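You operate a simulated robot arm through the tools that you are given. There is no shell and no other tool. Be economical: measure what you need, move in short steps, check, and stop when the job is done.

Carry out the task below with a simulated robot arm. There is one attempt and no reset: what you move stays moved.

TASK
Set up the coupon named on the card for spraying.
Fine: booth lamp on, turntable wound back to 0, coupon in its slot, the mask from the bench on its top end, sash down to 30 cm.

It is judged by the outcome, as a careful person would: the job done as asked, and still so three seconds after it is handed in. It fails if anything else is knocked over, pushed out of place, dropped, spilled or broken.

THE ROBOT
A 7-joint arm with a two-finger parallel gripper on a trunk, on a base that drives. Base frame: it is fixed to the floor where the robot stands at the start and does not move with it; the origin is under the middle of the robot, x ahead of it, y to its left, z up. Lengths are in m, angles in degrees, forces in N, time in s.
Its first joint turns from -166.0 to 166.0 degrees. Places, roughly: booth lamp switch [0.6, -0.1, 1.2]; booth sash [0.7, 0.4, 1.6]; extraction dial [0.6, -0.1, 1.3]; slot of the black block on the turntable [1.1, 0.3, 0.9]; turntable [1.1, 0.3, 0.9]; turntable crank [0.8, 0.7, 0.9]. Payload 3.43 kg.
The tool frame sits at the grasp point between the pads (the TCP): z along the fingers, y along the line on which they close. The tips reach 0.034 m beyond it. The gripper opens to 0.128 m. The fingers are 0.024 m wide and 0.012 m thick; the gripper's body (0.048 by 0.13 m) begins 0.096 m behind the TCP.
Orientation is that of the tool frame in the base frame, as [roll, pitch, yaw] about the fixed x, y, z axes, in that order (R = Rz(yaw) Ry(pitch) Rx(roll)). With the fingers straight down and closing along the base's y, the tool's x points along the base's -x, its y along +y and its z along -z.

THE INTERFACE
- The arm moves only by the tool nudge_tool. Its argument "series" is text: rows parted by semicolons, each of 7 numbers parted by spaces: the shift along the tool's x, y, z in units of 150 mm (1.0 is 150 mm), then the turn, a rotation vector about the tool's x, y, z in units of 120 degrees (1.0 is 120 degrees), then the opening, from 0 (shut) to 1 (fully open). In form: tx ty tz ax ay az hand; .... A call has 1 to 20 rows; each row is the pose to reach, as a shift and turn from the pose commanded when the call began, along the tool's axes at that moment. A call with a number of a shift or a turn outside -1 to 1 is refused whole. Each row takes 0.2 s and may step no farther than 0.05 m and 8.6 degrees from the row before; otherwise, or with a gripper value out of range, the whole call is refused. A pose out of reach is approached as far as the arm can. The call stops where the force on the tool passes 40 N (or 10 N more than at its start, if that is more) or the arm is blocked; 0.2 s more then pass. Each finger travels about 0.153 m/s and halts on what it meets, pressing with about 23 N; the grip force reading is that of the motor and also rises with nothing between the fingers. The clock runs only during rows and for 0.2 s after the last one: add rows that repeat a pose to give the fingers time. The reply holds the time, the measured pose of the TCP, the force on the tool along the base axes, the opening and the grip force, in the units named above and with some noise, with the torque about the TCP (base axes, N m) and any sound that the robot's microphone picked up, and new pictures: "pictures" is both (left out), scene, wrist or none.
- Cameras (640 x 400 px; columns grow to the right, rows downward): "scene" is now at [0.1809, 0.179, 1.3859]; the picture's right is [-0.60, -0.80, 0.01], its down [-0.31, 0.22, -0.92] and it looks along [0.74, -0.56, -0.38] (base axes); focal length 288 px, centre (320, 200). "wrist" rides on the gripper at [0.076, -0.011, -0.16] in the tool frame; the picture's right is [0.15, 0.99, 0.00], its down [-0.88, 0.13, -0.46] and it looks along [-0.45, 0.07, 0.89] (tool axes); focal length 234 px, centre (320, 200). There is no depth. A picture from a camera that has moved, and an enlarged one, comes with that camera's place and axes in the base frame and with its lens.
- drive_base(legs): drives the robot by 1 to 6 legs, each [ahead, turn to the left] in m and degrees, along the robot's own axes; the way and the turn of a leg run together, so that a leg with both is an arc; at most 1.5 m and 180 degrees a leg. The arm and the cameras ride along, it lands a little off, and it stops where it bumps. It gives what a move gives, and a new picture of the scene camera.
- head_to(pan, tilt): turns the head with the scene camera to pan (to the left, within 120 degrees either way) and tilt (down, from -29 to 69), counted from straight ahead of the robot. It gives what a move gives, and a new picture of the scene camera.
- inspect(camera, box): a new picture of the part [left, top, right, bottom] of that camera's present view, enlarged. The clock stands still meanwhile.
- job_done(): hands the job in; it is judged then, once.

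Work in short steps. Places have to be worked out from the pictures, the camera data and where the tool is seen: move nearer, look again, correct. Check each grasp and each placing, and mend what went wrong. You have 120 turns and 260 pictures in all, those below and enlarged ones among them. Open the gripper and draw the arm clear of the work before you hand the job in, unless the task says otherwise; then end with one line.

The tools are called after "Request:" as name(argument=value, ...) on one line, values as JSON. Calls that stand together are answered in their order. nudge_tool: Moves the arm, as the interface text tells. Its arguments: {"type":"object","properties":{"series":{"type":"string"},"pictures":{"type":"string","enum":["both","scene","wrist","none"]}},"required":["series"]} The other tools are called the same way: drive_base (legs) drives the base; head_to (pan, tilt) turns the head that bears the scene camera; inspect (camera, box) takes an enlarged picture of a part of a camera's view; job_done () hands the job in.

At the start:

```text
t: 0.0
tool_pos: [0.5608, 0.0092, 1.3073]
tcp_rot: [180.0, -0.1, -180.0]
force: [0.1, -0.2, -0.9]
moment: [0.04, 0.04, -0.01]
width: 0.1278
finger_force: 0.1
robot x, y, heading: [0.0017, 0.0017, 0.1]
head pan, tilt: [-36.7, 21.8]
```

scene: 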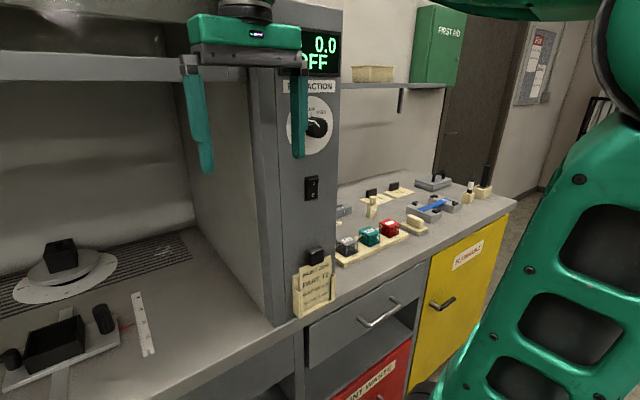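
wrist: 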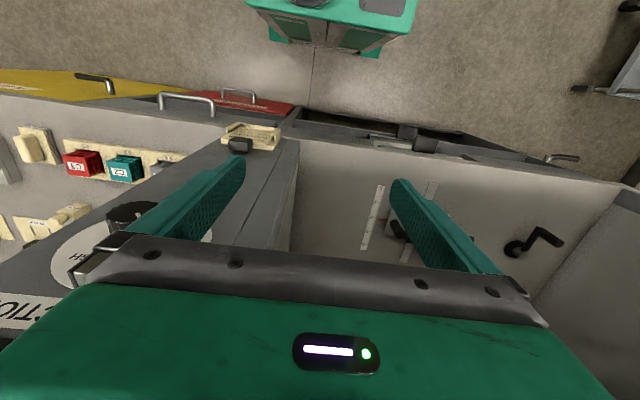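

The scene shows the booth on the left, a post with display, dial and lamp switch, a card, and the bench to the right. I enlarge the card, the bench and the booth.

Request:
inspect(camera="scene", box=[280, 230, 360, 330])

Request:
inspect(camera="scene", box=[320, 150, 520, 275])

Request:
inspect(camera="scene", box=[0, 220, 200, 400])

Request:
inspect(camera="scene", box=[260, 20, 360, 210])

```text
4.00 times, centred on (320, 280) of scene
camera zoom: at [0.1809, 0.179, 1.3859], right [-0.6, -0.8, 0.01], down [-0.31, 0.22, -0.92], along [0.74, -0.56, -0.38], focal length 1152 px, centre (320, -120)
```

zoom: 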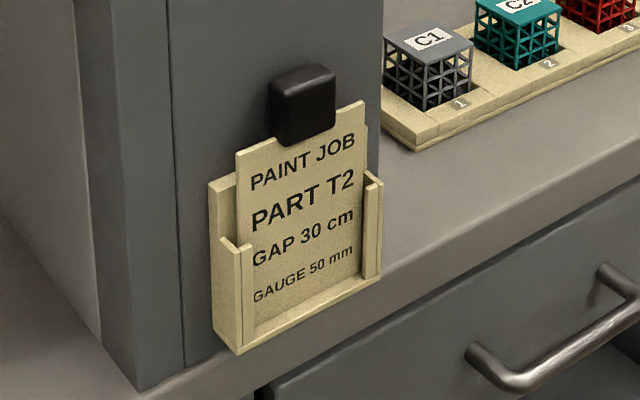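

```text
3.20 times, centred on (420, 212) of scene
camera zoom: at [0.1809, 0.179, 1.3859], right [-0.6, -0.8, 0.01], down [-0.31, 0.22, -0.92], along [0.74, -0.56, -0.38], focal length 922 px, centre (0, 160)
```

zoom: 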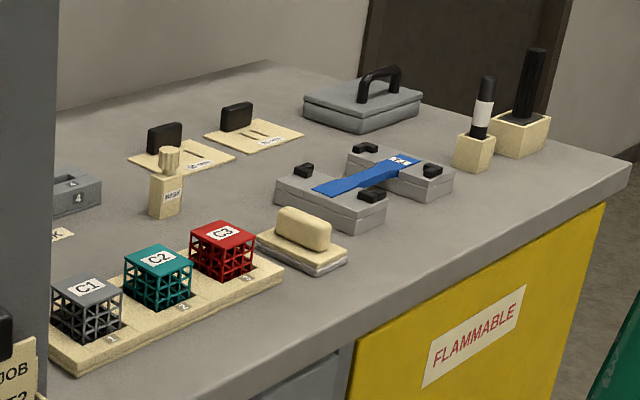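

```text
2.22 times, centred on (100, 310) of scene
camera zoom: at [0.1809, 0.179, 1.3859], right [-0.6, -0.8, 0.01], down [-0.31, 0.22, -0.92], along [0.74, -0.56, -0.38], focal length 640 px, centre (809, -44)
```

zoom: 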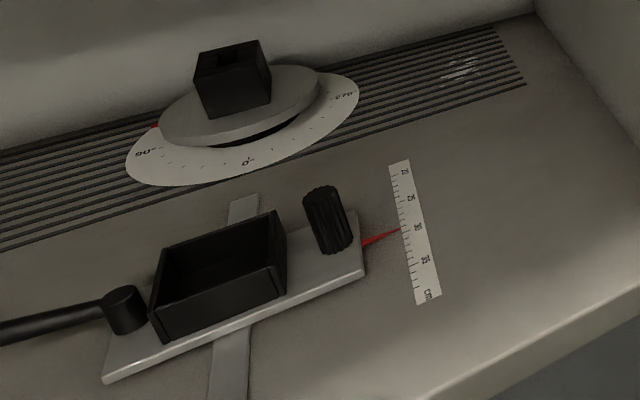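

```text
2.11 times, centred on (310, 115) of scene
camera zoom: at [0.1809, 0.179, 1.3859], right [-0.6, -0.8, 0.01], down [-0.31, 0.22, -0.92], along [0.74, -0.56, -0.38], focal length 606 px, centre (341, 379)
```

zoom: 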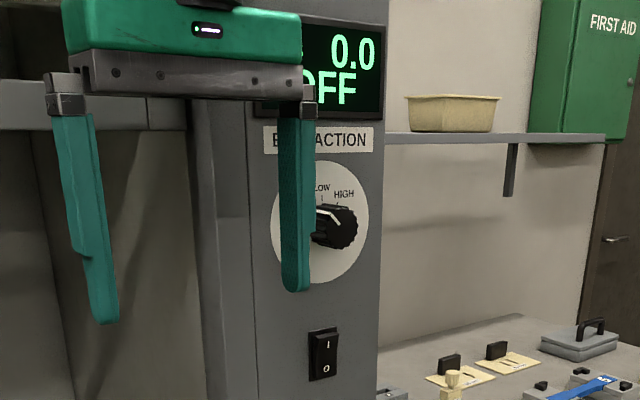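

The card says part T2, gap 30 cm. I look closer at the bench items and around for coupons marked T.

Request:
inspect(camera="scene", box=[400, 185, 480, 235])

Request:
head_to(pan=0, tilt=10)

Request:
head_to(pan=50, tilt=20)

Request:
head_to(pan=-70, tilt=22)

```text
8.00 times, centred on (440, 210) of scene
camera zoom: at [0.1809, 0.179, 1.3859], right [-0.6, -0.8, 0.01], down [-0.31, 0.22, -0.92], along [0.74, -0.56, -0.38], focal length 2305 px, centre (-640, 120)
```

zoom: 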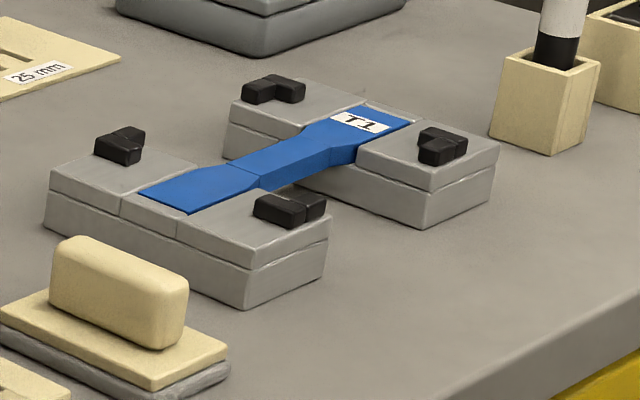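

```text
t: 1.0
tool_pos: [0.5458, 0.0091, 1.3139]
tcp_rot: [180.0, 0.7, 180.0]
force: [6.9, 0.2, -12.0]
moment: [0.1, 0.15, 0.08]
width: 0.1278
finger_force: 0.0
robot x, y, heading: [-0.0001, 0.0028, -0.2]
head pan, tilt: [0.0, 10.0]
camera scene: at [0.1997, 0.2344, 1.4049], right [0.0, -1.0, 0.0], down [-0.19, 0.0, -0.98], along [0.98, 0.0, -0.19], focal length 288 px, centre (320, 200)
```

scene: 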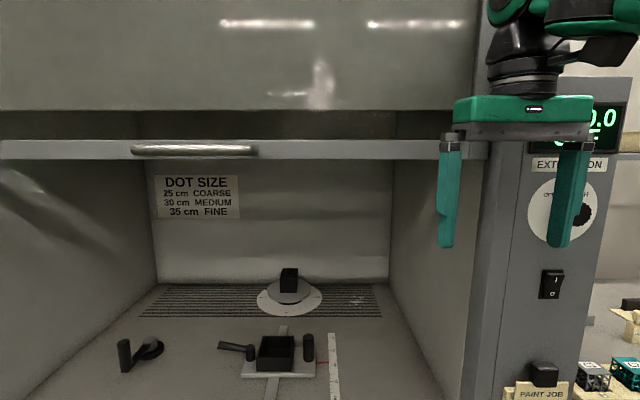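

```text
t: 2.2
tool_pos: [0.5444, 0.0083, 1.3139]
tcp_rot: [180.0, 0.7, 179.9]
force: [6.8, 1.6, -13.4]
moment: [-0.03, 0.11, -0.02]
width: 0.1282
finger_force: 0.1
robot x, y, heading: [-0.0021, 0.0001, -0.0]
head pan, tilt: [50.0, 20.0]
camera scene: at [0.1664, 0.3058, 1.3891], right [0.77, -0.64, -0.01], down [-0.23, -0.26, -0.94], along [0.6, 0.72, -0.35], focal length 288 px, centre (320, 200)
```

scene: 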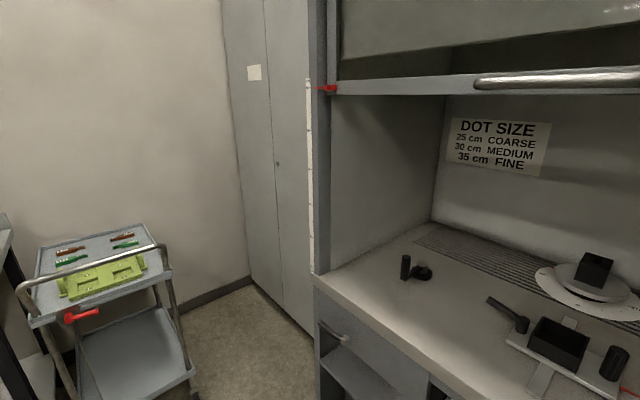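

```text
t: 4.2
tool_pos: [0.5446, 0.0092, 1.3144]
tcp_rot: [179.9, 0.7, -180.0]
force: [6.0, 0.7, -13.4]
moment: [-0.03, 0.19, 0.0]
width: 0.1278
finger_force: 0.1
robot x, y, heading: [0.0005, 0.0001, 0.0]
head pan, tilt: [-70.0, 22.0]
camera scene: at [0.1382, 0.1473, 1.3863], right [-0.94, -0.34, 0.01], down [-0.14, 0.35, -0.93], along [0.31, -0.87, -0.38], focal length 288 px, centre (320, 200)
```

scene: 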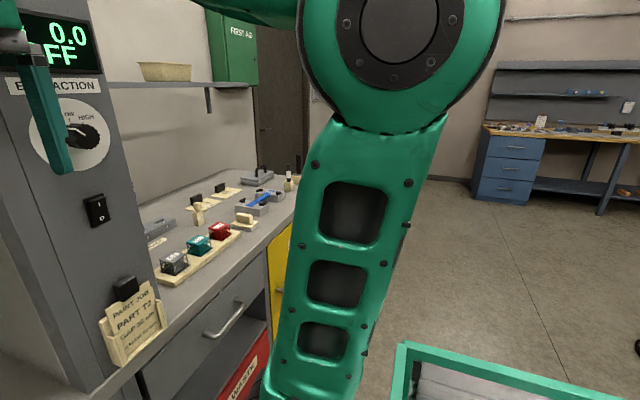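

T1 is in the jig; T2 isn't seen yet. I look at the cart, the far bench, and the bench's back part hidden by the post.

Request:
inspect(camera="scene", box=[470, 70, 640, 180])

Request:
inspect(camera="scene", box=[130, 150, 310, 290])

Request:
head_to(pan=75, tilt=30)

Request:
head_to(pan=-115, tilt=20)

Request:
head_to(pan=118, tilt=20)

```text
3.64 times, centred on (555, 125) of scene
camera zoom: at [0.1382, 0.1473, 1.3863], right [-0.94, -0.34, 0.01], down [-0.14, 0.35, -0.93], along [0.31, -0.87, -0.38], focal length 1048 px, centre (-534, 473)
```

zoom: 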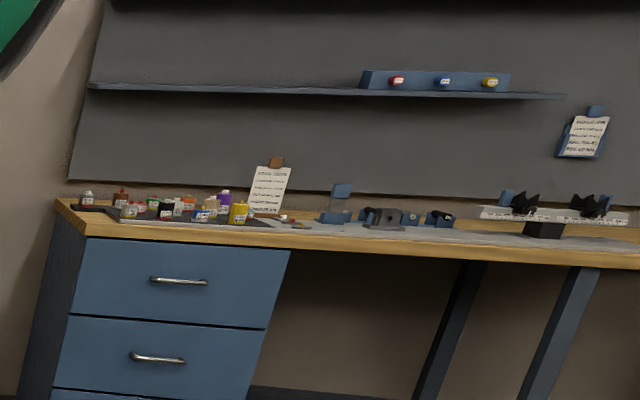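

```text
2.86 times, centred on (220, 220) of scene
camera zoom: at [0.1382, 0.1473, 1.3863], right [-0.94, -0.34, 0.01], down [-0.14, 0.35, -0.93], along [0.31, -0.87, -0.38], focal length 823 px, centre (606, 143)
```

zoom: 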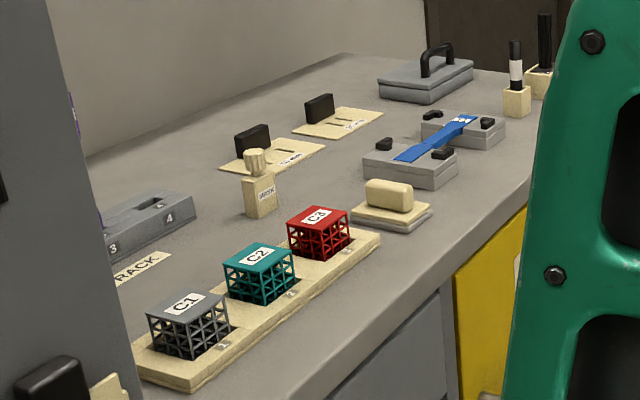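

```text
t: 6.5
tool_pos: [0.5451, 0.0075, 1.3137]
tcp_rot: [-179.9, 0.6, 179.9]
force: [6.4, 1.4, -13.2]
moment: [0.03, 0.13, 0.01]
width: 0.1277
finger_force: 0.1
robot x, y, heading: [0.0034, -0.0018, 0.4]
head pan, tilt: [75.0, 30.0]
camera scene: at [0.1297, 0.3218, 1.3736], right [0.97, -0.26, -0.01], down [-0.14, -0.48, -0.86], along [0.22, 0.84, -0.5], focal length 288 px, centre (320, 200)
```

scene: 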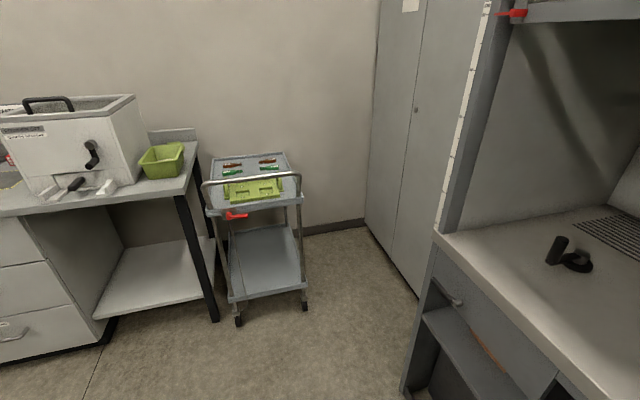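

```text
t: 9.3
tool_pos: [0.5437, 0.0086, 1.314]
tcp_rot: [180.0, 0.7, 180.0]
force: [6.7, 1.0, -13.3]
moment: [0.0, 0.17, 0.03]
width: 0.1282
finger_force: 0.1
robot x, y, heading: [-0.0005, -0.0012, -0.1]
head pan, tilt: [-115.0, 20.0]
camera scene: at [0.0672, 0.15, 1.3905], right [-0.91, 0.42, 0.01], down [0.13, 0.31, -0.94], along [-0.4, -0.85, -0.34], focal length 288 px, centre (320, 200)
```

scene: 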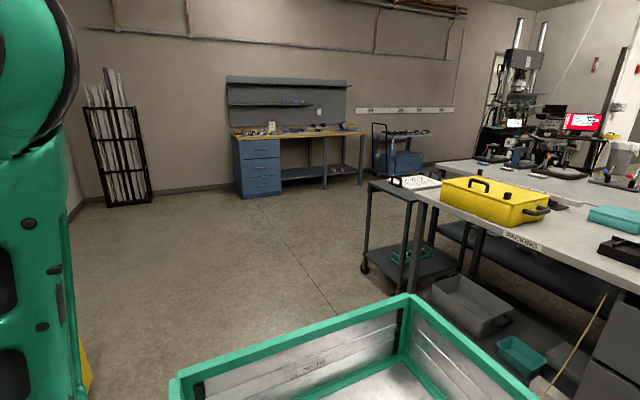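

```text
t: 12.6
tool_pos: [0.545, 0.0072, 1.3143]
tcp_rot: [180.0, 0.6, -179.9]
force: [7.1, 0.7, -13.5]
moment: [-0.02, 0.15, 0.03]
width: 0.1278
finger_force: 0.1
robot x, y, heading: [-0.0003, 0.005, 0.0]
head pan, tilt: [118.0, 20.0]
camera scene: at [0.0628, 0.3167, 1.3905], right [0.88, 0.47, -0.01], down [0.15, -0.3, -0.94], along [-0.45, 0.83, -0.34], focal length 288 px, centre (320, 200)
```

scene: 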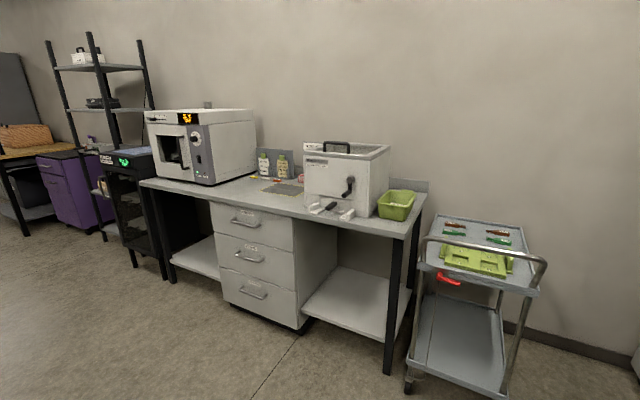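

The rack labelled "RACK" stands behind the post and probably holds T2, and a coloured edge peeks out there. Before I drive I check what is behind and beside me.

Request:
head_to(pan=-120, tilt=60)

Request:
head_to(pan=118, tilt=60)

Request:
head_to(pan=-25, tilt=50)

```text
t: 16.0
tool_pos: [0.544, 0.008, 1.3134]
tcp_rot: [180.0, 0.7, -180.0]
force: [7.5, 0.5, -12.4]
moment: [-0.04, 0.13, 0.0]
width: 0.128
finger_force: 0.1
robot x, y, heading: [0.0003, 0.0005, 0.2]
head pan, tilt: [-120.0, 60.0]
camera scene: at [0.0724, 0.1767, 1.3323], right [-0.87, 0.5, 0.01], down [0.43, 0.75, -0.51], along [-0.26, -0.43, -0.86], focal length 288 px, centre (320, 200)
```

scene: 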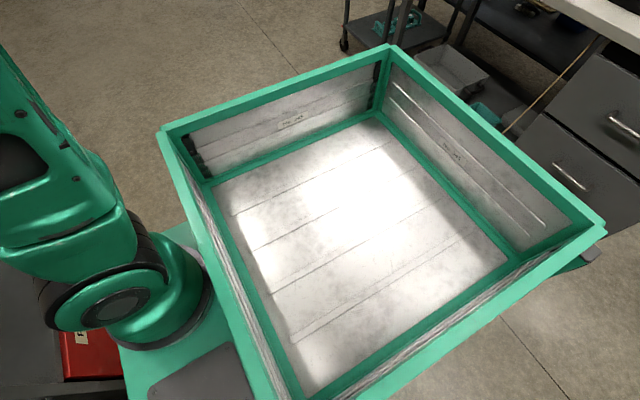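

```text
t: 19.4
tool_pos: [0.5453, 0.0091, 1.3153]
tcp_rot: [179.9, 0.8, -180.0]
force: [6.8, 0.2, -13.6]
moment: [0.0, 0.13, 0.06]
width: 0.1279
finger_force: 0.1
robot x, y, heading: [-0.001, 0.0006, 0.1]
head pan, tilt: [118.0, 60.0]
camera scene: at [0.0744, 0.2933, 1.3322], right [0.88, 0.47, -0.01], down [0.4, -0.76, -0.51], along [-0.25, 0.44, -0.86], focal length 288 px, centre (320, 200)
```

scene: 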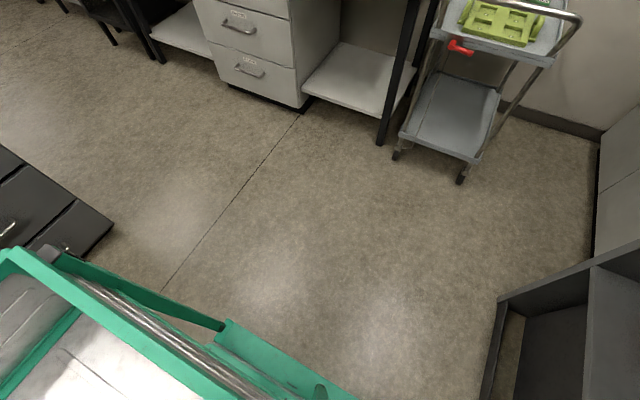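

```text
t: 21.6
tool_pos: [0.5447, 0.0074, 1.3135]
tcp_rot: [180.0, 0.7, 180.0]
force: [6.9, 1.3, -13.6]
moment: [-0.03, 0.17, 0.0]
width: 0.1279
finger_force: 0.0
robot x, y, heading: [-0.002, -0.0034, 0.0]
head pan, tilt: [-25.0, 50.0]
camera scene: at [0.1757, 0.2019, 1.3434], right [-0.42, -0.91, 0.01], down [-0.7, 0.32, -0.63], along [0.57, -0.27, -0.77], focal length 288 px, centre (320, 200)
```

scene: 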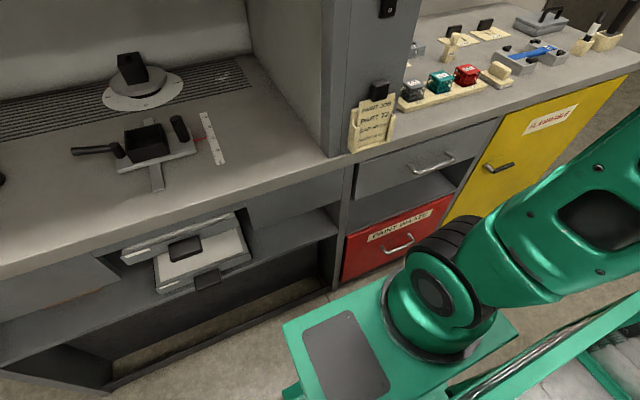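

The robot has room behind it. First comes the lamp switch, close to hand at about [0.64, -0.143, 1.18], so I enlarge it to read its state and tilt the closed gripper toward it.

Request:
nudge_tool(series="0 -0.15 0.05 0 -0.06 0 0; 0 -0.3 0.12 0 -0.12 0 0; 0 -0.45 0.2 0 -0.18 0 0; 0 -0.6 0.3 0 -0.24 0 0; 0 -0.75 0.4 0 -0.3 0 0; 0 -0.9 0.48 0 -0.36 0 0; 0 -1 0.5 0 -0.375 0 0", pictures="wrist")

Request:
head_to(pan=-40, tilt=15)

Request:
inspect(camera="scene", box=[270, 100, 430, 260])

```text
t: 23.2
tool_pos: [0.5449, -0.1432, 1.2388]
tcp_rot: [-179.9, 45.7, 180.0]
force: [0.8, 0.2, 0.4]
moment: [-0.02, 0.0, 0.01]
width: 0.0
finger_force: 23.3
robot x, y, heading: [-0.0001, -0.0002, -0.0]
head pan, tilt: [-25.0, 50.0]
camera wrist: at [0.3787, -0.1528, 1.2962], right [-0.1, 0.99, -0.1], down [0.29, 0.13, 0.95], along [0.95, 0.07, -0.3], focal length 234 px, centre (320, 200)
```

wrist: 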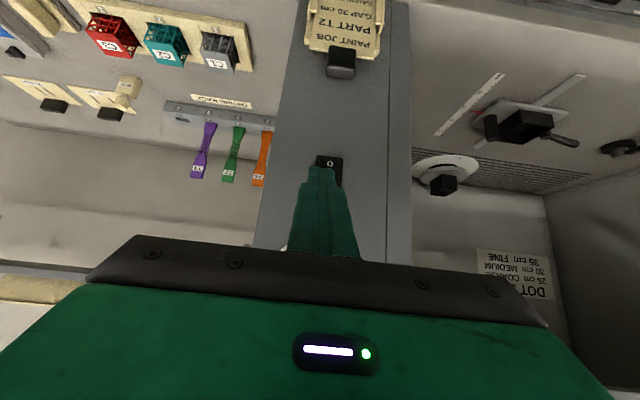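

```text
t: 24.2
tool_pos: [0.5461, -0.1421, 1.2399]
tcp_rot: [180.0, 45.7, 180.0]
force: [0.6, 0.9, 0.1]
moment: [0.0, 0.01, 0.0]
width: 0.0001
finger_force: 22.6
robot x, y, heading: [-0.0033, -0.0031, 0.2]
head pan, tilt: [-40.0, 15.0]
camera scene: at [0.1781, 0.1744, 1.397], right [-0.64, -0.77, 0.01], down [-0.21, 0.17, -0.96], along [0.74, -0.62, -0.27], focal length 288 px, centre (320, 200)
```

scene: 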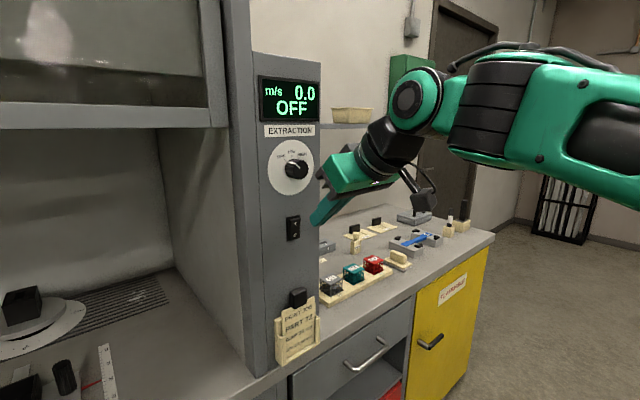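

```text
2.50 times, centred on (350, 180) of scene
camera zoom: at [0.1781, 0.1744, 1.397], right [-0.64, -0.77, 0.01], down [-0.21, 0.17, -0.96], along [0.74, -0.62, -0.27], focal length 720 px, centre (245, 250)
```

zoom: 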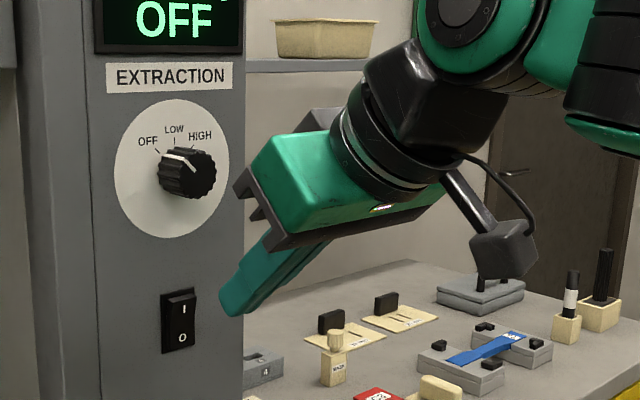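

The rack holds purple, green and orange coupons. I enlarge their labels and the switch.

Request:
inspect(camera="wrist", box=[160, 95, 290, 195])

Request:
inspect(camera="wrist", box=[290, 140, 370, 200])

Request:
inspect(camera="scene", box=[270, 200, 350, 250])

```text
4.00 times, centred on (225, 145) of wrist
camera zoom: at [0.3787, -0.1525, 1.2966], right [-0.1, 0.99, -0.1], down [0.29, 0.13, 0.95], along [0.95, 0.07, -0.3], focal length 937 px, centre (700, 420)
```

zoom: 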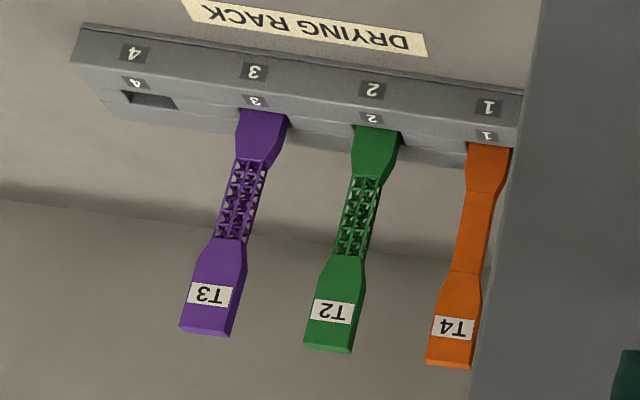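

```text
6.67 times, centred on (330, 170) of wrist
camera zoom: at [0.3787, -0.1525, 1.2966], right [-0.1, 0.99, -0.1], down [0.29, 0.13, 0.95], along [0.95, 0.07, -0.3], focal length 1561 px, centre (253, 400)
```

zoom: 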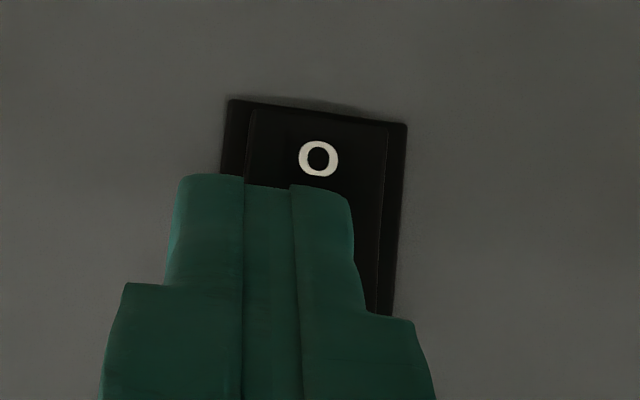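

```text
8.00 times, centred on (310, 225) of scene
camera zoom: at [0.1781, 0.1744, 1.397], right [-0.64, -0.77, 0.01], down [-0.21, 0.17, -0.96], along [0.74, -0.62, -0.27], focal length 2305 px, centre (400, 0)
```

zoom: 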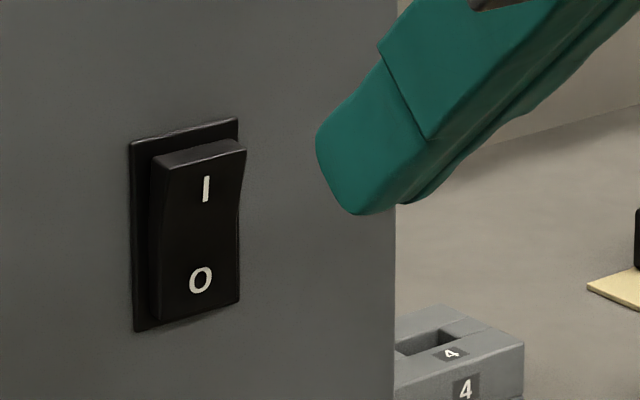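

T2 is the green coupon in rack slot 2. The switch is off (top end stands out), so I press its upper half with the closed fingertips.

Request:
nudge_tool(series="-0.05 -0.02 0.16 0 0 0 0; -0.105 -0.03 0.315 0 0 0 0; -0.15 -0.03 0.36 0 0 0 0; -0.185 -0.03 0.395 0 0 0 0; -0.22 -0.03 0.43 0 0 0 0; -0.24 -0.03 0.45 0 0 0 0; -0.26 -0.03 0.47 0 0 0 0; -0.28 -0.03 0.49 0 0 0 0", pictures="scene")

```text
t: 25.4
tool_pos: [0.592, -0.1472, 1.2306]
tcp_rot: [180.0, 46.4, 179.6]
force: [-193.1, 11.0, 79.1]
moment: [0.44, 1.06, 0.6]
width: 0.0
finger_force: 23.0
robot x, y, heading: [-0.0011, 0.0022, -0.1]
head pan, tilt: [-40.0, 15.0]
heard: click, click, click, click, click, click, click, click
stopped in row 5: the force on the tool passed its limit at 185 N (the readings are from after the stop); the commanded pose is now the measured one
camera scene: at [0.1264, 0.1753, 1.4029], right [-0.64, -0.77, -0.01], down [-0.18, 0.17, -0.97], along [0.75, -0.62, -0.24], focal length 288 px, centre (320, 200)
```

scene: 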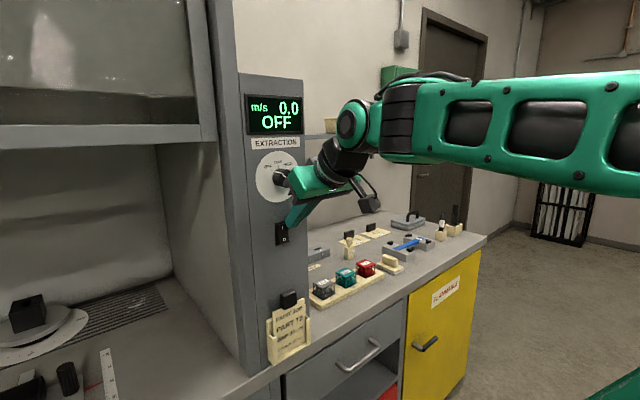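

The force rose sharply (the clicks were noted), so I back straight off from the face and look.

Request:
nudge_tool(series="0.07 0 -0.07 0 0 0 0; 0.2 0 -0.2 0 0 0 0; 0.4 0 -0.4 0 0 0 0", pictures="scene")

Request:
inspect(camera="scene", box=[230, 70, 350, 260])

```text
t: 26.2
tool_pos: [0.5265, -0.1458, 1.2156]
tcp_rot: [179.9, 45.5, 179.9]
force: [-2.8, -0.2, -0.7]
moment: [0.0, -0.09, 0.01]
width: 0.0
finger_force: 22.6
robot x, y, heading: [-0.0013, 0.0024, 0.0]
head pan, tilt: [-40.0, 15.0]
heard: click, click
camera scene: at [0.1688, 0.1743, 1.3983], right [-0.64, -0.77, 0.0], down [-0.2, 0.17, -0.96], along [0.74, -0.62, -0.26], focal length 288 px, centre (320, 200)
```

scene: 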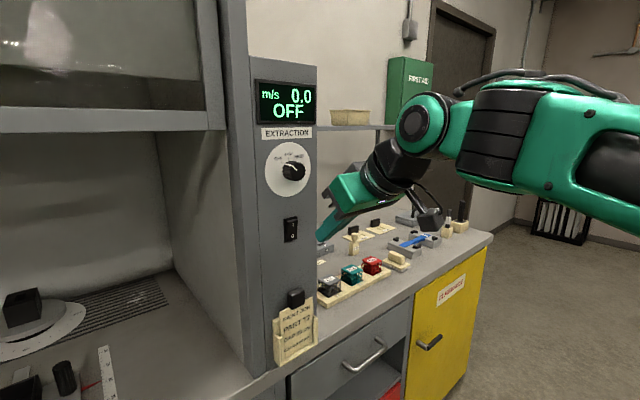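

```text
2.11 times, centred on (290, 165) of scene
camera zoom: at [0.1688, 0.1743, 1.3983], right [-0.64, -0.77, 0.0], down [-0.2, 0.17, -0.96], along [0.74, -0.62, -0.26], focal length 606 px, centre (383, 274)
```

zoom: 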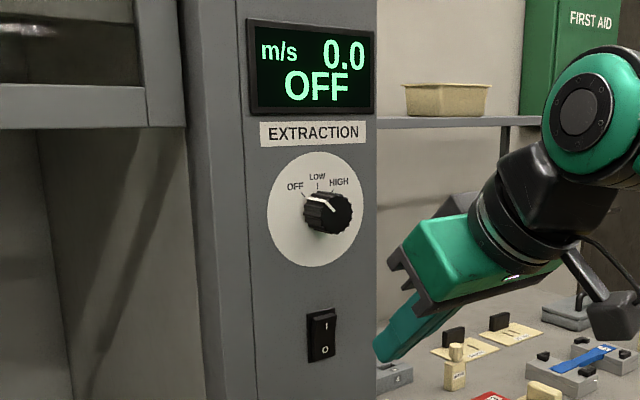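

Request:
inspect(camera="scene", box=[265, 205, 345, 255])

Request:
inspect(camera="wrist", box=[250, 100, 410, 250])

```text
8.00 times, centred on (305, 230) of scene
camera zoom: at [0.1688, 0.1743, 1.3983], right [-0.64, -0.77, 0.0], down [-0.2, 0.17, -0.96], along [0.74, -0.62, -0.26], focal length 2305 px, centre (440, -40)
```

zoom: 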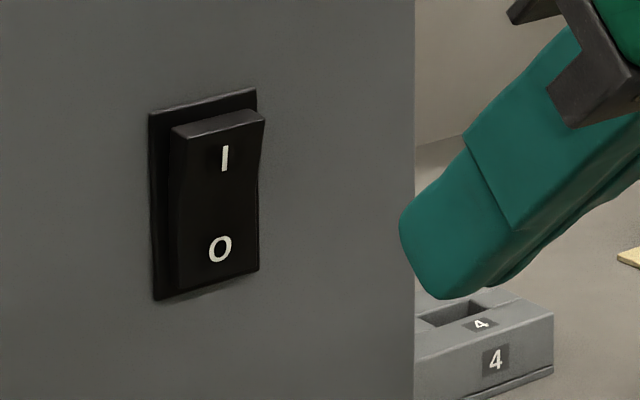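

```text
2.67 times, centred on (330, 175) of wrist
camera zoom: at [0.3598, -0.1569, 1.274], right [-0.1, 0.99, -0.1], down [0.29, 0.13, 0.95], along [0.95, 0.07, -0.3], focal length 624 px, centre (293, 267)
```

zoom: 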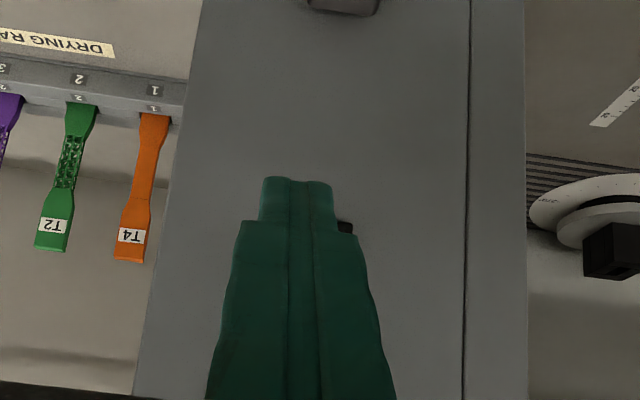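

The switch is still off, and comparing both cameras puts it nearer [0.615, -0.128, 1.20], so I missed it to the right. I re-aim and stop just short to check.

Request:
nudge_tool(series="-0.117 0.06 0.07 0 0 0 0; -0.2 0.119 0.15 0 0 0 0; -0.2 0.119 0.15 0 0 0 0", pictures="wrist")

Request:
inspect(camera="scene", box=[260, 140, 360, 260])

Request:
inspect(camera="wrist", box=[270, 100, 390, 220])

```text
t: 27.0
tool_pos: [0.5646, -0.1292, 1.2218]
tcp_rot: [179.9, 45.4, 179.9]
force: [0.1, 1.4, 0.0]
moment: [-0.01, -0.03, 0.05]
width: 0.0
finger_force: 23.4
robot x, y, heading: [0.002, 0.0048, 0.2]
head pan, tilt: [-40.0, 15.0]
camera wrist: at [0.3986, -0.1394, 1.2798], right [-0.1, 0.99, -0.1], down [0.29, 0.13, 0.95], along [0.95, 0.07, -0.3], focal length 234 px, centre (320, 200)
```

wrist: 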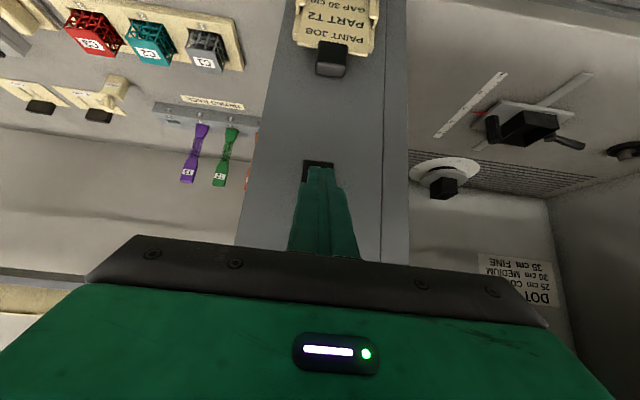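

```text
3.33 times, centred on (310, 200) of scene
camera zoom: at [0.1778, 0.1743, 1.3971], right [-0.64, -0.77, 0.01], down [-0.21, 0.17, -0.96], along [0.74, -0.62, -0.27], focal length 960 px, centre (353, 200)
```

zoom: 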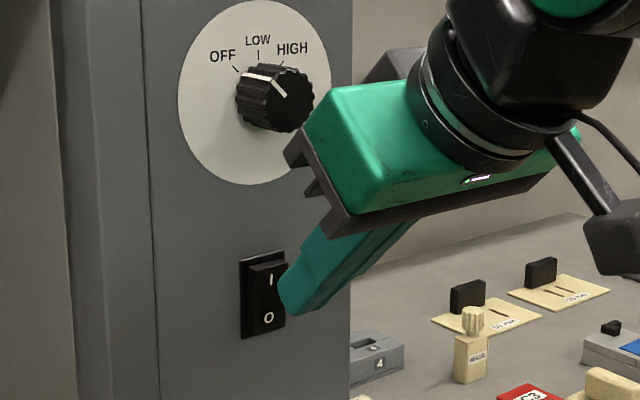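

```text
3.33 times, centred on (330, 160) of wrist
camera zoom: at [0.3986, -0.1394, 1.2798], right [-0.1, 0.99, -0.1], down [0.29, 0.13, 0.95], along [0.95, 0.07, -0.3], focal length 781 px, centre (287, 333)
```

zoom: 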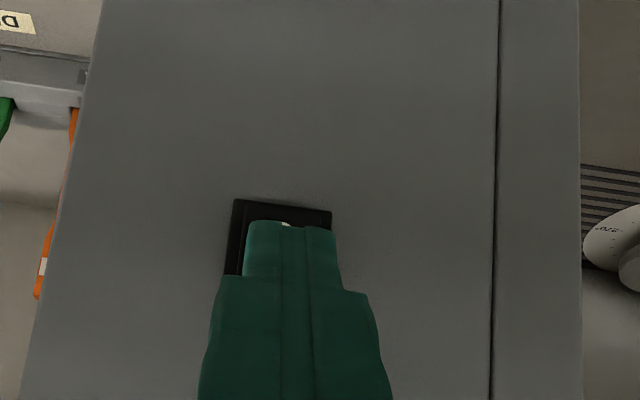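

Aligned with the upper half of the rocker now. I press forward in 2–3 mm steps.

Request:
nudge_tool(series="-0.03 0 0.03 0 0 0 0; -0.056 0 0.056 0 0 0 0; -0.066 0 0.066 0 0 0 0; -0.076 0 0.076 0 0 0 0; -0.086 0 0.086 0 0 0 0; -0.096 0 0.096 0 0 0 0; -0.106 0 0.106 0 0 0 0; -0.116 0 0.116 0 0 0 0; -0.126 0 0.126 0 0 0 0", pictures="scene")

```text
t: 28.8
tool_pos: [0.5747, -0.1298, 1.2285]
tcp_rot: [179.9, 45.9, 179.8]
force: [1.1, 0.1, -0.7]
moment: [0.01, 0.03, 0.0]
width: 0.0002
finger_force: 23.1
robot x, y, heading: [-0.0021, 0.001, 0.0]
head pan, tilt: [-40.0, 15.0]
heard: click, click, click
stopped in row 9: the force on the tool passed its limit at 42 N (the readings are from after the stop); the commanded pose is now the measured one
camera scene: at [0.1782, 0.1741, 1.397], right [-0.64, -0.77, 0.01], down [-0.21, 0.17, -0.96], along [0.74, -0.62, -0.27], focal length 288 px, centre (320, 200)
```

scene: 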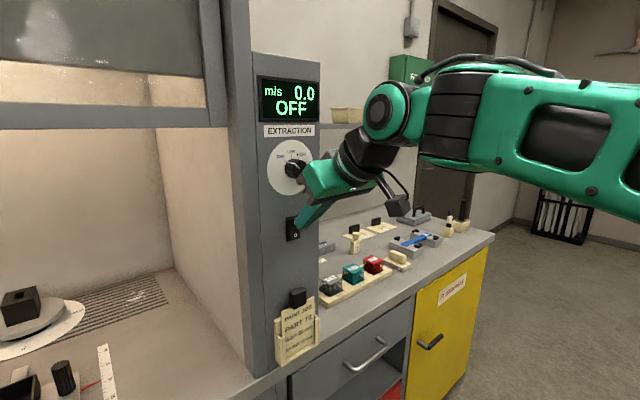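

The lamp is on. I back the tool off the switch and swing it left in front of the booth opening.

Request:
nudge_tool(series="0.1 0 -0.1 0 0 0 0; 0.25 0 -0.25 0 0 0 0; 0.35 0 -0.35 0 0 0 0; 0.35 0.25 -0.35 0 0 0 0; 0.35 0.5 -0.35 0 0 0 0; 0.35 0.8 -0.35 0 0 0 0; 0.35 1 -0.35 0 0 0 0", pictures="wrist")

Request:
head_to(pan=10, tilt=35)

Request:
inspect(camera="scene", box=[180, 80, 420, 230])

Request:
inspect(camera="scene", box=[0, 80, 240, 230])

```text
t: 30.4
tool_pos: [0.5069, 0.0286, 1.2236]
tcp_rot: [-179.5, 45.3, -179.9]
force: [-0.5, -0.5, -0.5]
moment: [-0.03, -0.02, -0.01]
width: 0.0
finger_force: 23.0
robot x, y, heading: [0.0003, -0.0002, -0.0]
head pan, tilt: [-40.0, 15.0]
camera wrist: at [0.34, 0.0187, 1.2817], right [-0.1, 0.99, -0.11], down [0.3, 0.13, 0.95], along [0.95, 0.06, -0.31], focal length 234 px, centre (320, 200)
```

wrist: 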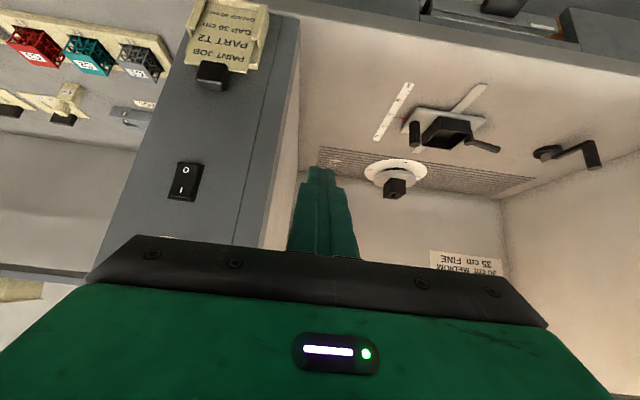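

```text
t: 31.6
tool_pos: [0.5075, 0.0266, 1.2239]
tcp_rot: [-179.6, 45.4, -179.9]
force: [-0.6, 0.3, -0.4]
moment: [0.0, -0.02, 0.02]
width: 0.0
finger_force: 22.7
robot x, y, heading: [-0.0026, -0.0031, -0.2]
head pan, tilt: [10.0, 35.0]
camera scene: at [0.1986, 0.2565, 1.3626], right [0.17, -0.99, 0.0], down [-0.58, -0.1, -0.81], along [0.8, 0.14, -0.59], focal length 288 px, centre (320, 200)
```

scene: 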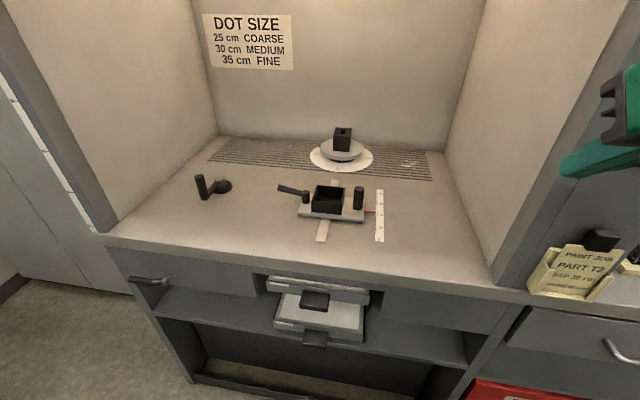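

```text
2.67 times, centred on (300, 155) of scene
camera zoom: at [0.1986, 0.2565, 1.3626], right [0.17, -0.99, 0.0], down [-0.58, -0.1, -0.81], along [0.8, 0.14, -0.59], focal length 768 px, centre (373, 320)
```

zoom: 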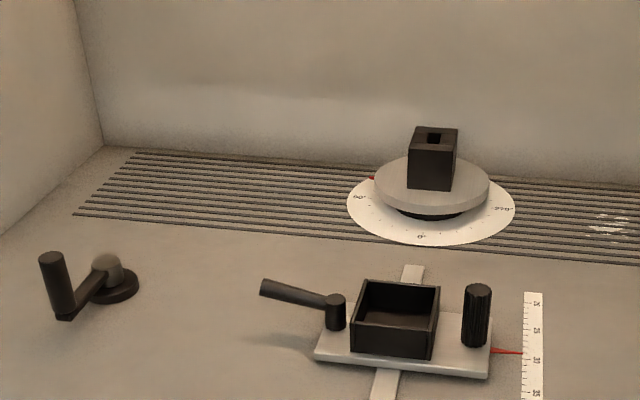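

```text
2.67 times, centred on (120, 155) of scene
camera zoom: at [0.1986, 0.2565, 1.3626], right [0.17, -0.99, 0.0], down [-0.58, -0.1, -0.81], along [0.8, 0.14, -0.59], focal length 768 px, centre (853, 320)
```

zoom: 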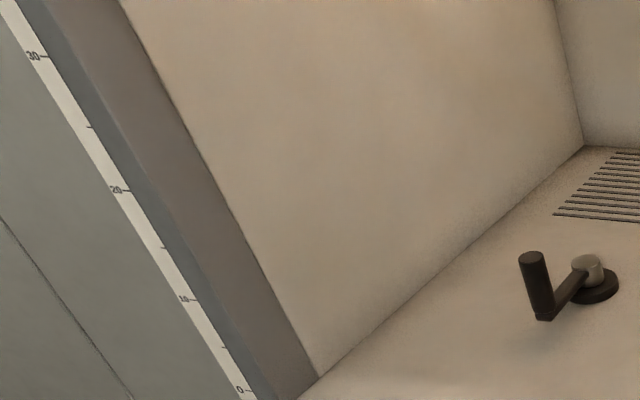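

The lamp is on, and the crank hub sits near [0.83, 0.65] with its handle near [0.74, 0.65], z 0.93–1.0. I drive back, shift left 0.3 m and come forward to work in the booth.

Request:
drive_base(legs=[[-0.3, 0], [0, 90], [0.32, 0], [0, -90], [0.38, 0]])

```text
t: 46.1
tool_pos: [0.5874, 0.3461, 1.2233]
tcp_rot: [179.8, 45.2, -179.9]
force: [-0.1, -0.2, 0.6]
moment: [0.03, -0.01, 0.01]
width: 0.0
finger_force: 23.1
robot x, y, heading: [0.0793, 0.3235, 0.1]
head pan, tilt: [10.0, 35.0]
camera scene: at [0.2767, 0.5727, 1.3643], right [0.18, -0.98, 0.0], down [-0.58, -0.1, -0.81], along [0.8, 0.15, -0.59], focal length 288 px, centre (320, 200)
```

scene: 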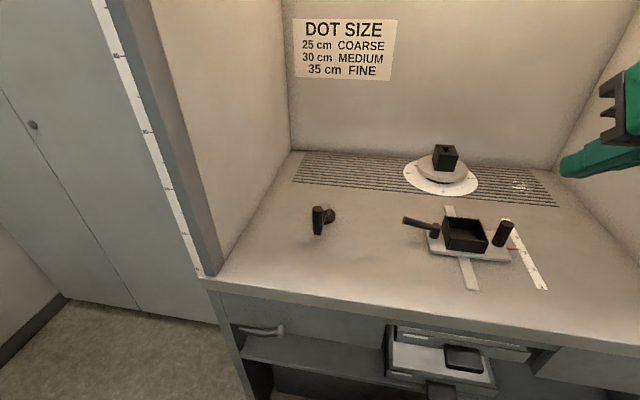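

Good drive. I enlarge the crank and turntable to triangulate them.

Request:
inspect(camera="scene", box=[280, 180, 380, 250])

Request:
inspect(camera="scene", box=[390, 130, 560, 300])

```text
5.71 times, centred on (330, 215) of scene
camera zoom: at [0.2767, 0.5727, 1.3643], right [0.18, -0.98, 0.0], down [-0.58, -0.1, -0.81], along [0.8, 0.15, -0.59], focal length 1646 px, centre (263, 114)
```

zoom: 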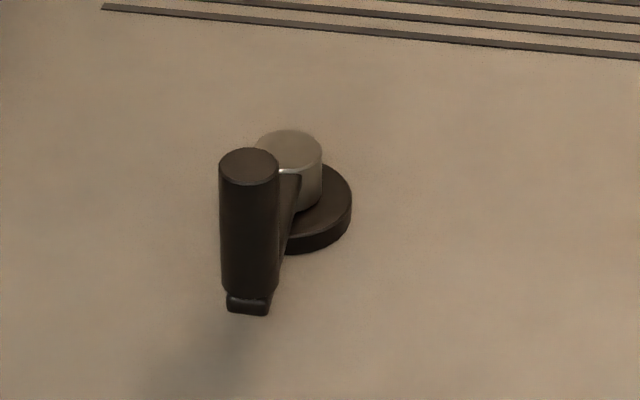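

```text
2.35 times, centred on (475, 215) of scene
camera zoom: at [0.2767, 0.5727, 1.3643], right [0.18, -0.98, 0.0], down [-0.58, -0.1, -0.81], along [0.8, 0.15, -0.59], focal length 678 px, centre (-45, 165)
```

zoom: 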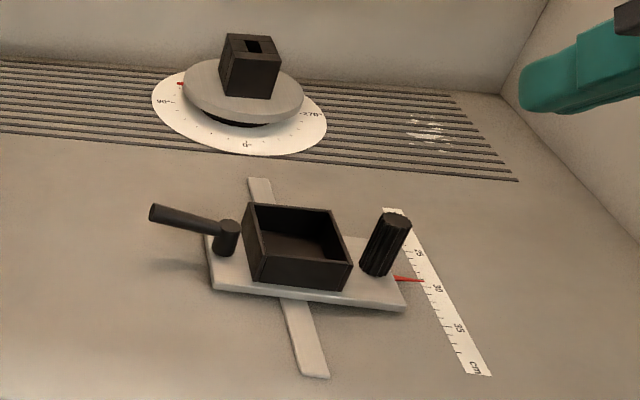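

Triangulated, the crank handle is at about [0.772, 0.671], z 0.905–0.975, and the hub at [0.859, 0.670], radius ≈ 0.087. I turn the tool to point down and approach.

Request:
nudge_tool(series="-0.02 0.15 0.1 0 0.06 0 0.3; -0.05 0.3 0.2 0 0.12 0 0.5; -0.08 0.45 0.3 0 0.18 0 0.5; -0.11 0.6 0.4 0 0.24 0 0.5; -0.14 0.75 0.5 0 0.3 0 0.5; -0.16 0.9 0.6 0 0.35 0 0.5; -0.18 1 0.66 0 0.376 0 0.5; -0.18 1 0.66 0 0.376 0 0.5", pictures="none")

```text
t: 47.5
tool_pos: [0.5967, 0.4646, 1.2144]
tcp_rot: [-179.8, 8.3, -178.8]
force: [-152.0, -88.8, -51.6]
moment: [16.33, -27.65, -0.41]
width: 0.0639
finger_force: 0.1
robot x, y, heading: [0.0731, 0.3237, -0.0]
head pan, tilt: [10.0, 35.0]
stopped in row 6: the force on the tool passed its limit at 166 N (the readings are from after the stop); the commanded pose is now the measured one
```

Contact about 0.18 m above the TCP, perhaps with the sash bar. I back off and look.

Request:
nudge_tool(series="0.1 0 0 0 0 0 0.5; 0.4 -0.2 0 0 0 0 0.5; 0.4 -0.2 0 0 0 0 0.5", pictures="wrist")

Request:
head_to(pan=10, tilt=0)

```text
refused: row 2 steps farther than a row can; nothing moved
```

```text
t: 48.5
tool_pos: [0.5966, 0.4654, 1.2142]
tcp_rot: [-179.7, 8.0, -178.7]
force: [-226.9, -104.0, -63.2]
moment: [19.05, -41.41, -0.51]
width: 0.064
finger_force: 0.1
robot x, y, heading: [0.075, 0.323, 0.2]
head pan, tilt: [10.0, 0.0]
camera scene: at [0.174, 0.568, 1.4407], right [0.18, -0.98, 0.01], down [0.06, 0.0, -1.0], along [0.98, 0.18, 0.06], focal length 288 px, centre (320, 200)
```

scene: 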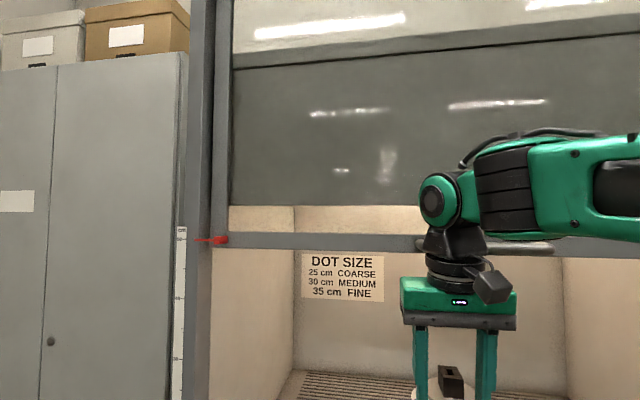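

The wrist is pressing on the sash handle bar. I draw back away from it.

Request:
nudge_tool(series="0.1 0 0 0 0 0 0.5; 0.3 -0.1 0 0 0 0 0.5; 0.5 -0.2 0 0 0 0 0.5; 0.5 -0.2 0 0 0 0 0.5", pictures="scene")

Request:
head_to(pan=15, tilt=5)

Request:
inspect(camera="scene", box=[150, 180, 290, 290])

```text
t: 49.5
tool_pos: [0.5611, 0.442, 1.1858]
tcp_rot: [-179.8, 6.6, -179.4]
force: [-0.8, 0.3, -0.6]
moment: [-0.06, -0.1, -0.01]
width: 0.0642
finger_force: 0.0
robot x, y, heading: [0.081, 0.3219, 0.3]
head pan, tilt: [10.0, 0.0]
camera scene: at [0.2737, 0.5753, 1.421], right [0.18, -0.98, 0.0], down [-0.01, 0.0, -1.0], along [0.98, 0.18, -0.01], focal length 288 px, centre (320, 200)
```

scene: 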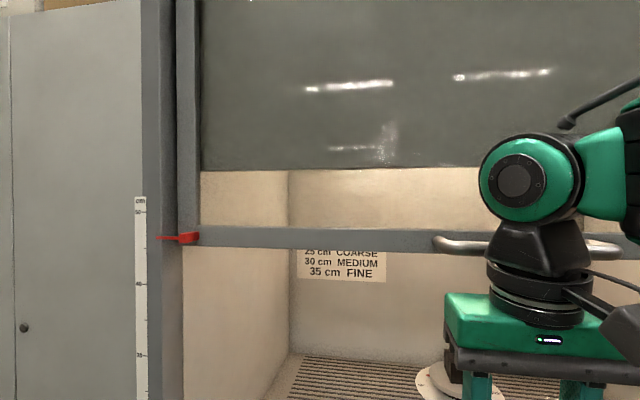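

```text
t: 50.2
tool_pos: [0.5569, 0.4426, 1.1871]
tcp_rot: [-179.8, 6.7, -179.4]
force: [-0.8, 0.9, -0.6]
moment: [0.01, -0.01, 0.0]
width: 0.0638
finger_force: 0.1
robot x, y, heading: [0.0771, 0.3236, 0.5]
head pan, tilt: [15.0, 5.0]
camera scene: at [0.2725, 0.5832, 1.4131], right [0.26, -0.96, 0.0], down [-0.1, -0.02, -0.99], along [0.96, 0.26, -0.1], focal length 288 px, centre (320, 200)
```

scene: 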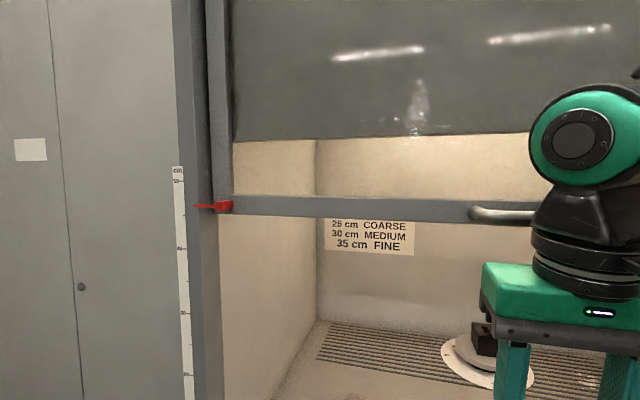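

```text
3.64 times, centred on (220, 235) of scene
camera zoom: at [0.2725, 0.5832, 1.4131], right [0.26, -0.96, 0.0], down [-0.1, -0.02, -0.99], along [0.96, 0.26, -0.1], focal length 1048 px, centre (684, 73)
```

zoom: 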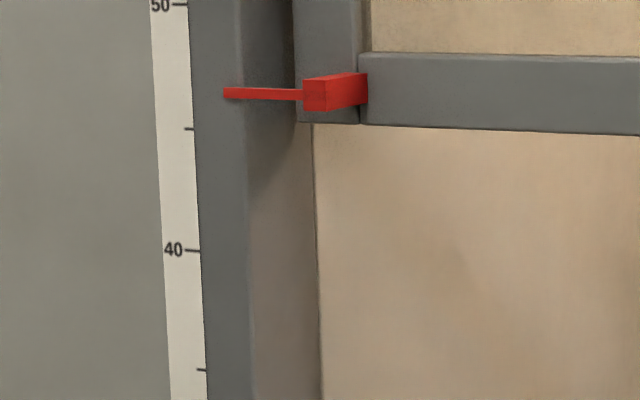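

The sash reads about 46 on its scale and its bar bottom is near z 1.34, so I must keep the wrist outside. I tilt the tool to 45° and approach low from the front.

Request:
nudge_tool(series="0.05 0 0.05 0 -0.06 0 0.5; 0.05 0.1 0.15 0 -0.12 0 0.5; 0 0.3 0.25 0 -0.18 0 0.5; -0.05 0.5 0.35 0 -0.24 0 0.5; -0.1 0.65 0.45 0 -0.3 0 0.5; -0.15 0.8 0.53 0 -0.325 0 0.5; -0.2 0.9 0.58 0 -0.325 0 0.5", pictures="wrist")

Request:
head_to(pan=12, tilt=28)

```text
t: 51.8
tool_pos: [0.5956, 0.5787, 1.1029]
tcp_rot: [-179.8, 45.8, -179.1]
force: [-0.8, 0.1, -0.6]
moment: [-0.01, -0.02, 0.03]
width: 0.0641
finger_force: 0.1
robot x, y, heading: [0.0771, 0.3247, 0.3]
head pan, tilt: [15.0, 5.0]
camera wrist: at [0.4287, 0.5664, 1.1609], right [-0.11, 0.99, -0.11], down [0.29, 0.14, 0.95], along [0.95, 0.08, -0.3], focal length 234 px, centre (320, 200)
```

wrist: 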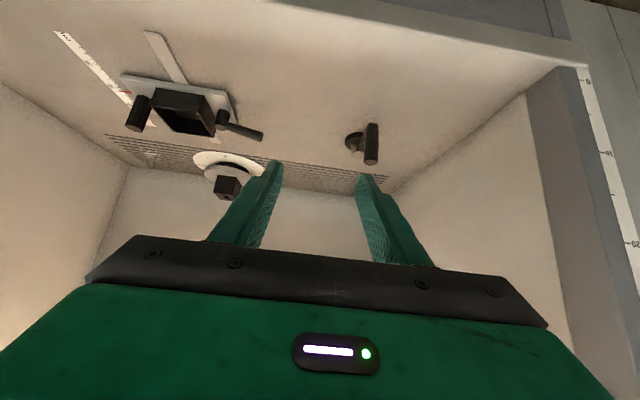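

```text
t: 52.7
tool_pos: [0.5964, 0.5792, 1.1041]
tcp_rot: [-179.6, 45.7, -179.2]
force: [-0.2, 0.4, 0.0]
moment: [-0.01, -0.02, 0.0]
width: 0.0642
finger_force: 0.1
robot x, y, heading: [0.0794, 0.3207, 0.3]
head pan, tilt: [12.0, 28.0]
camera scene: at [0.2725, 0.5784, 1.3759], right [0.21, -0.98, 0.0], down [-0.47, -0.1, -0.88], along [0.86, 0.19, -0.48], focal length 288 px, centre (320, 200)
```

scene: 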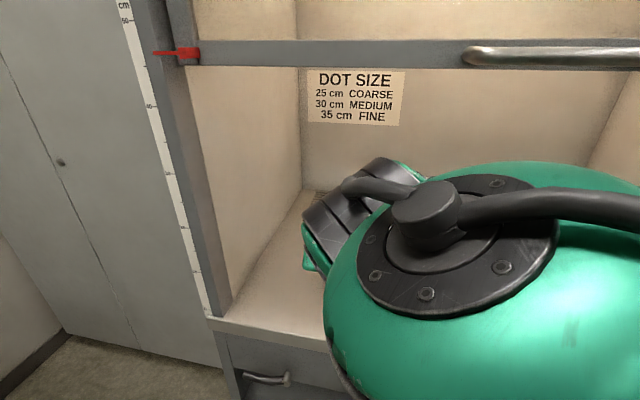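

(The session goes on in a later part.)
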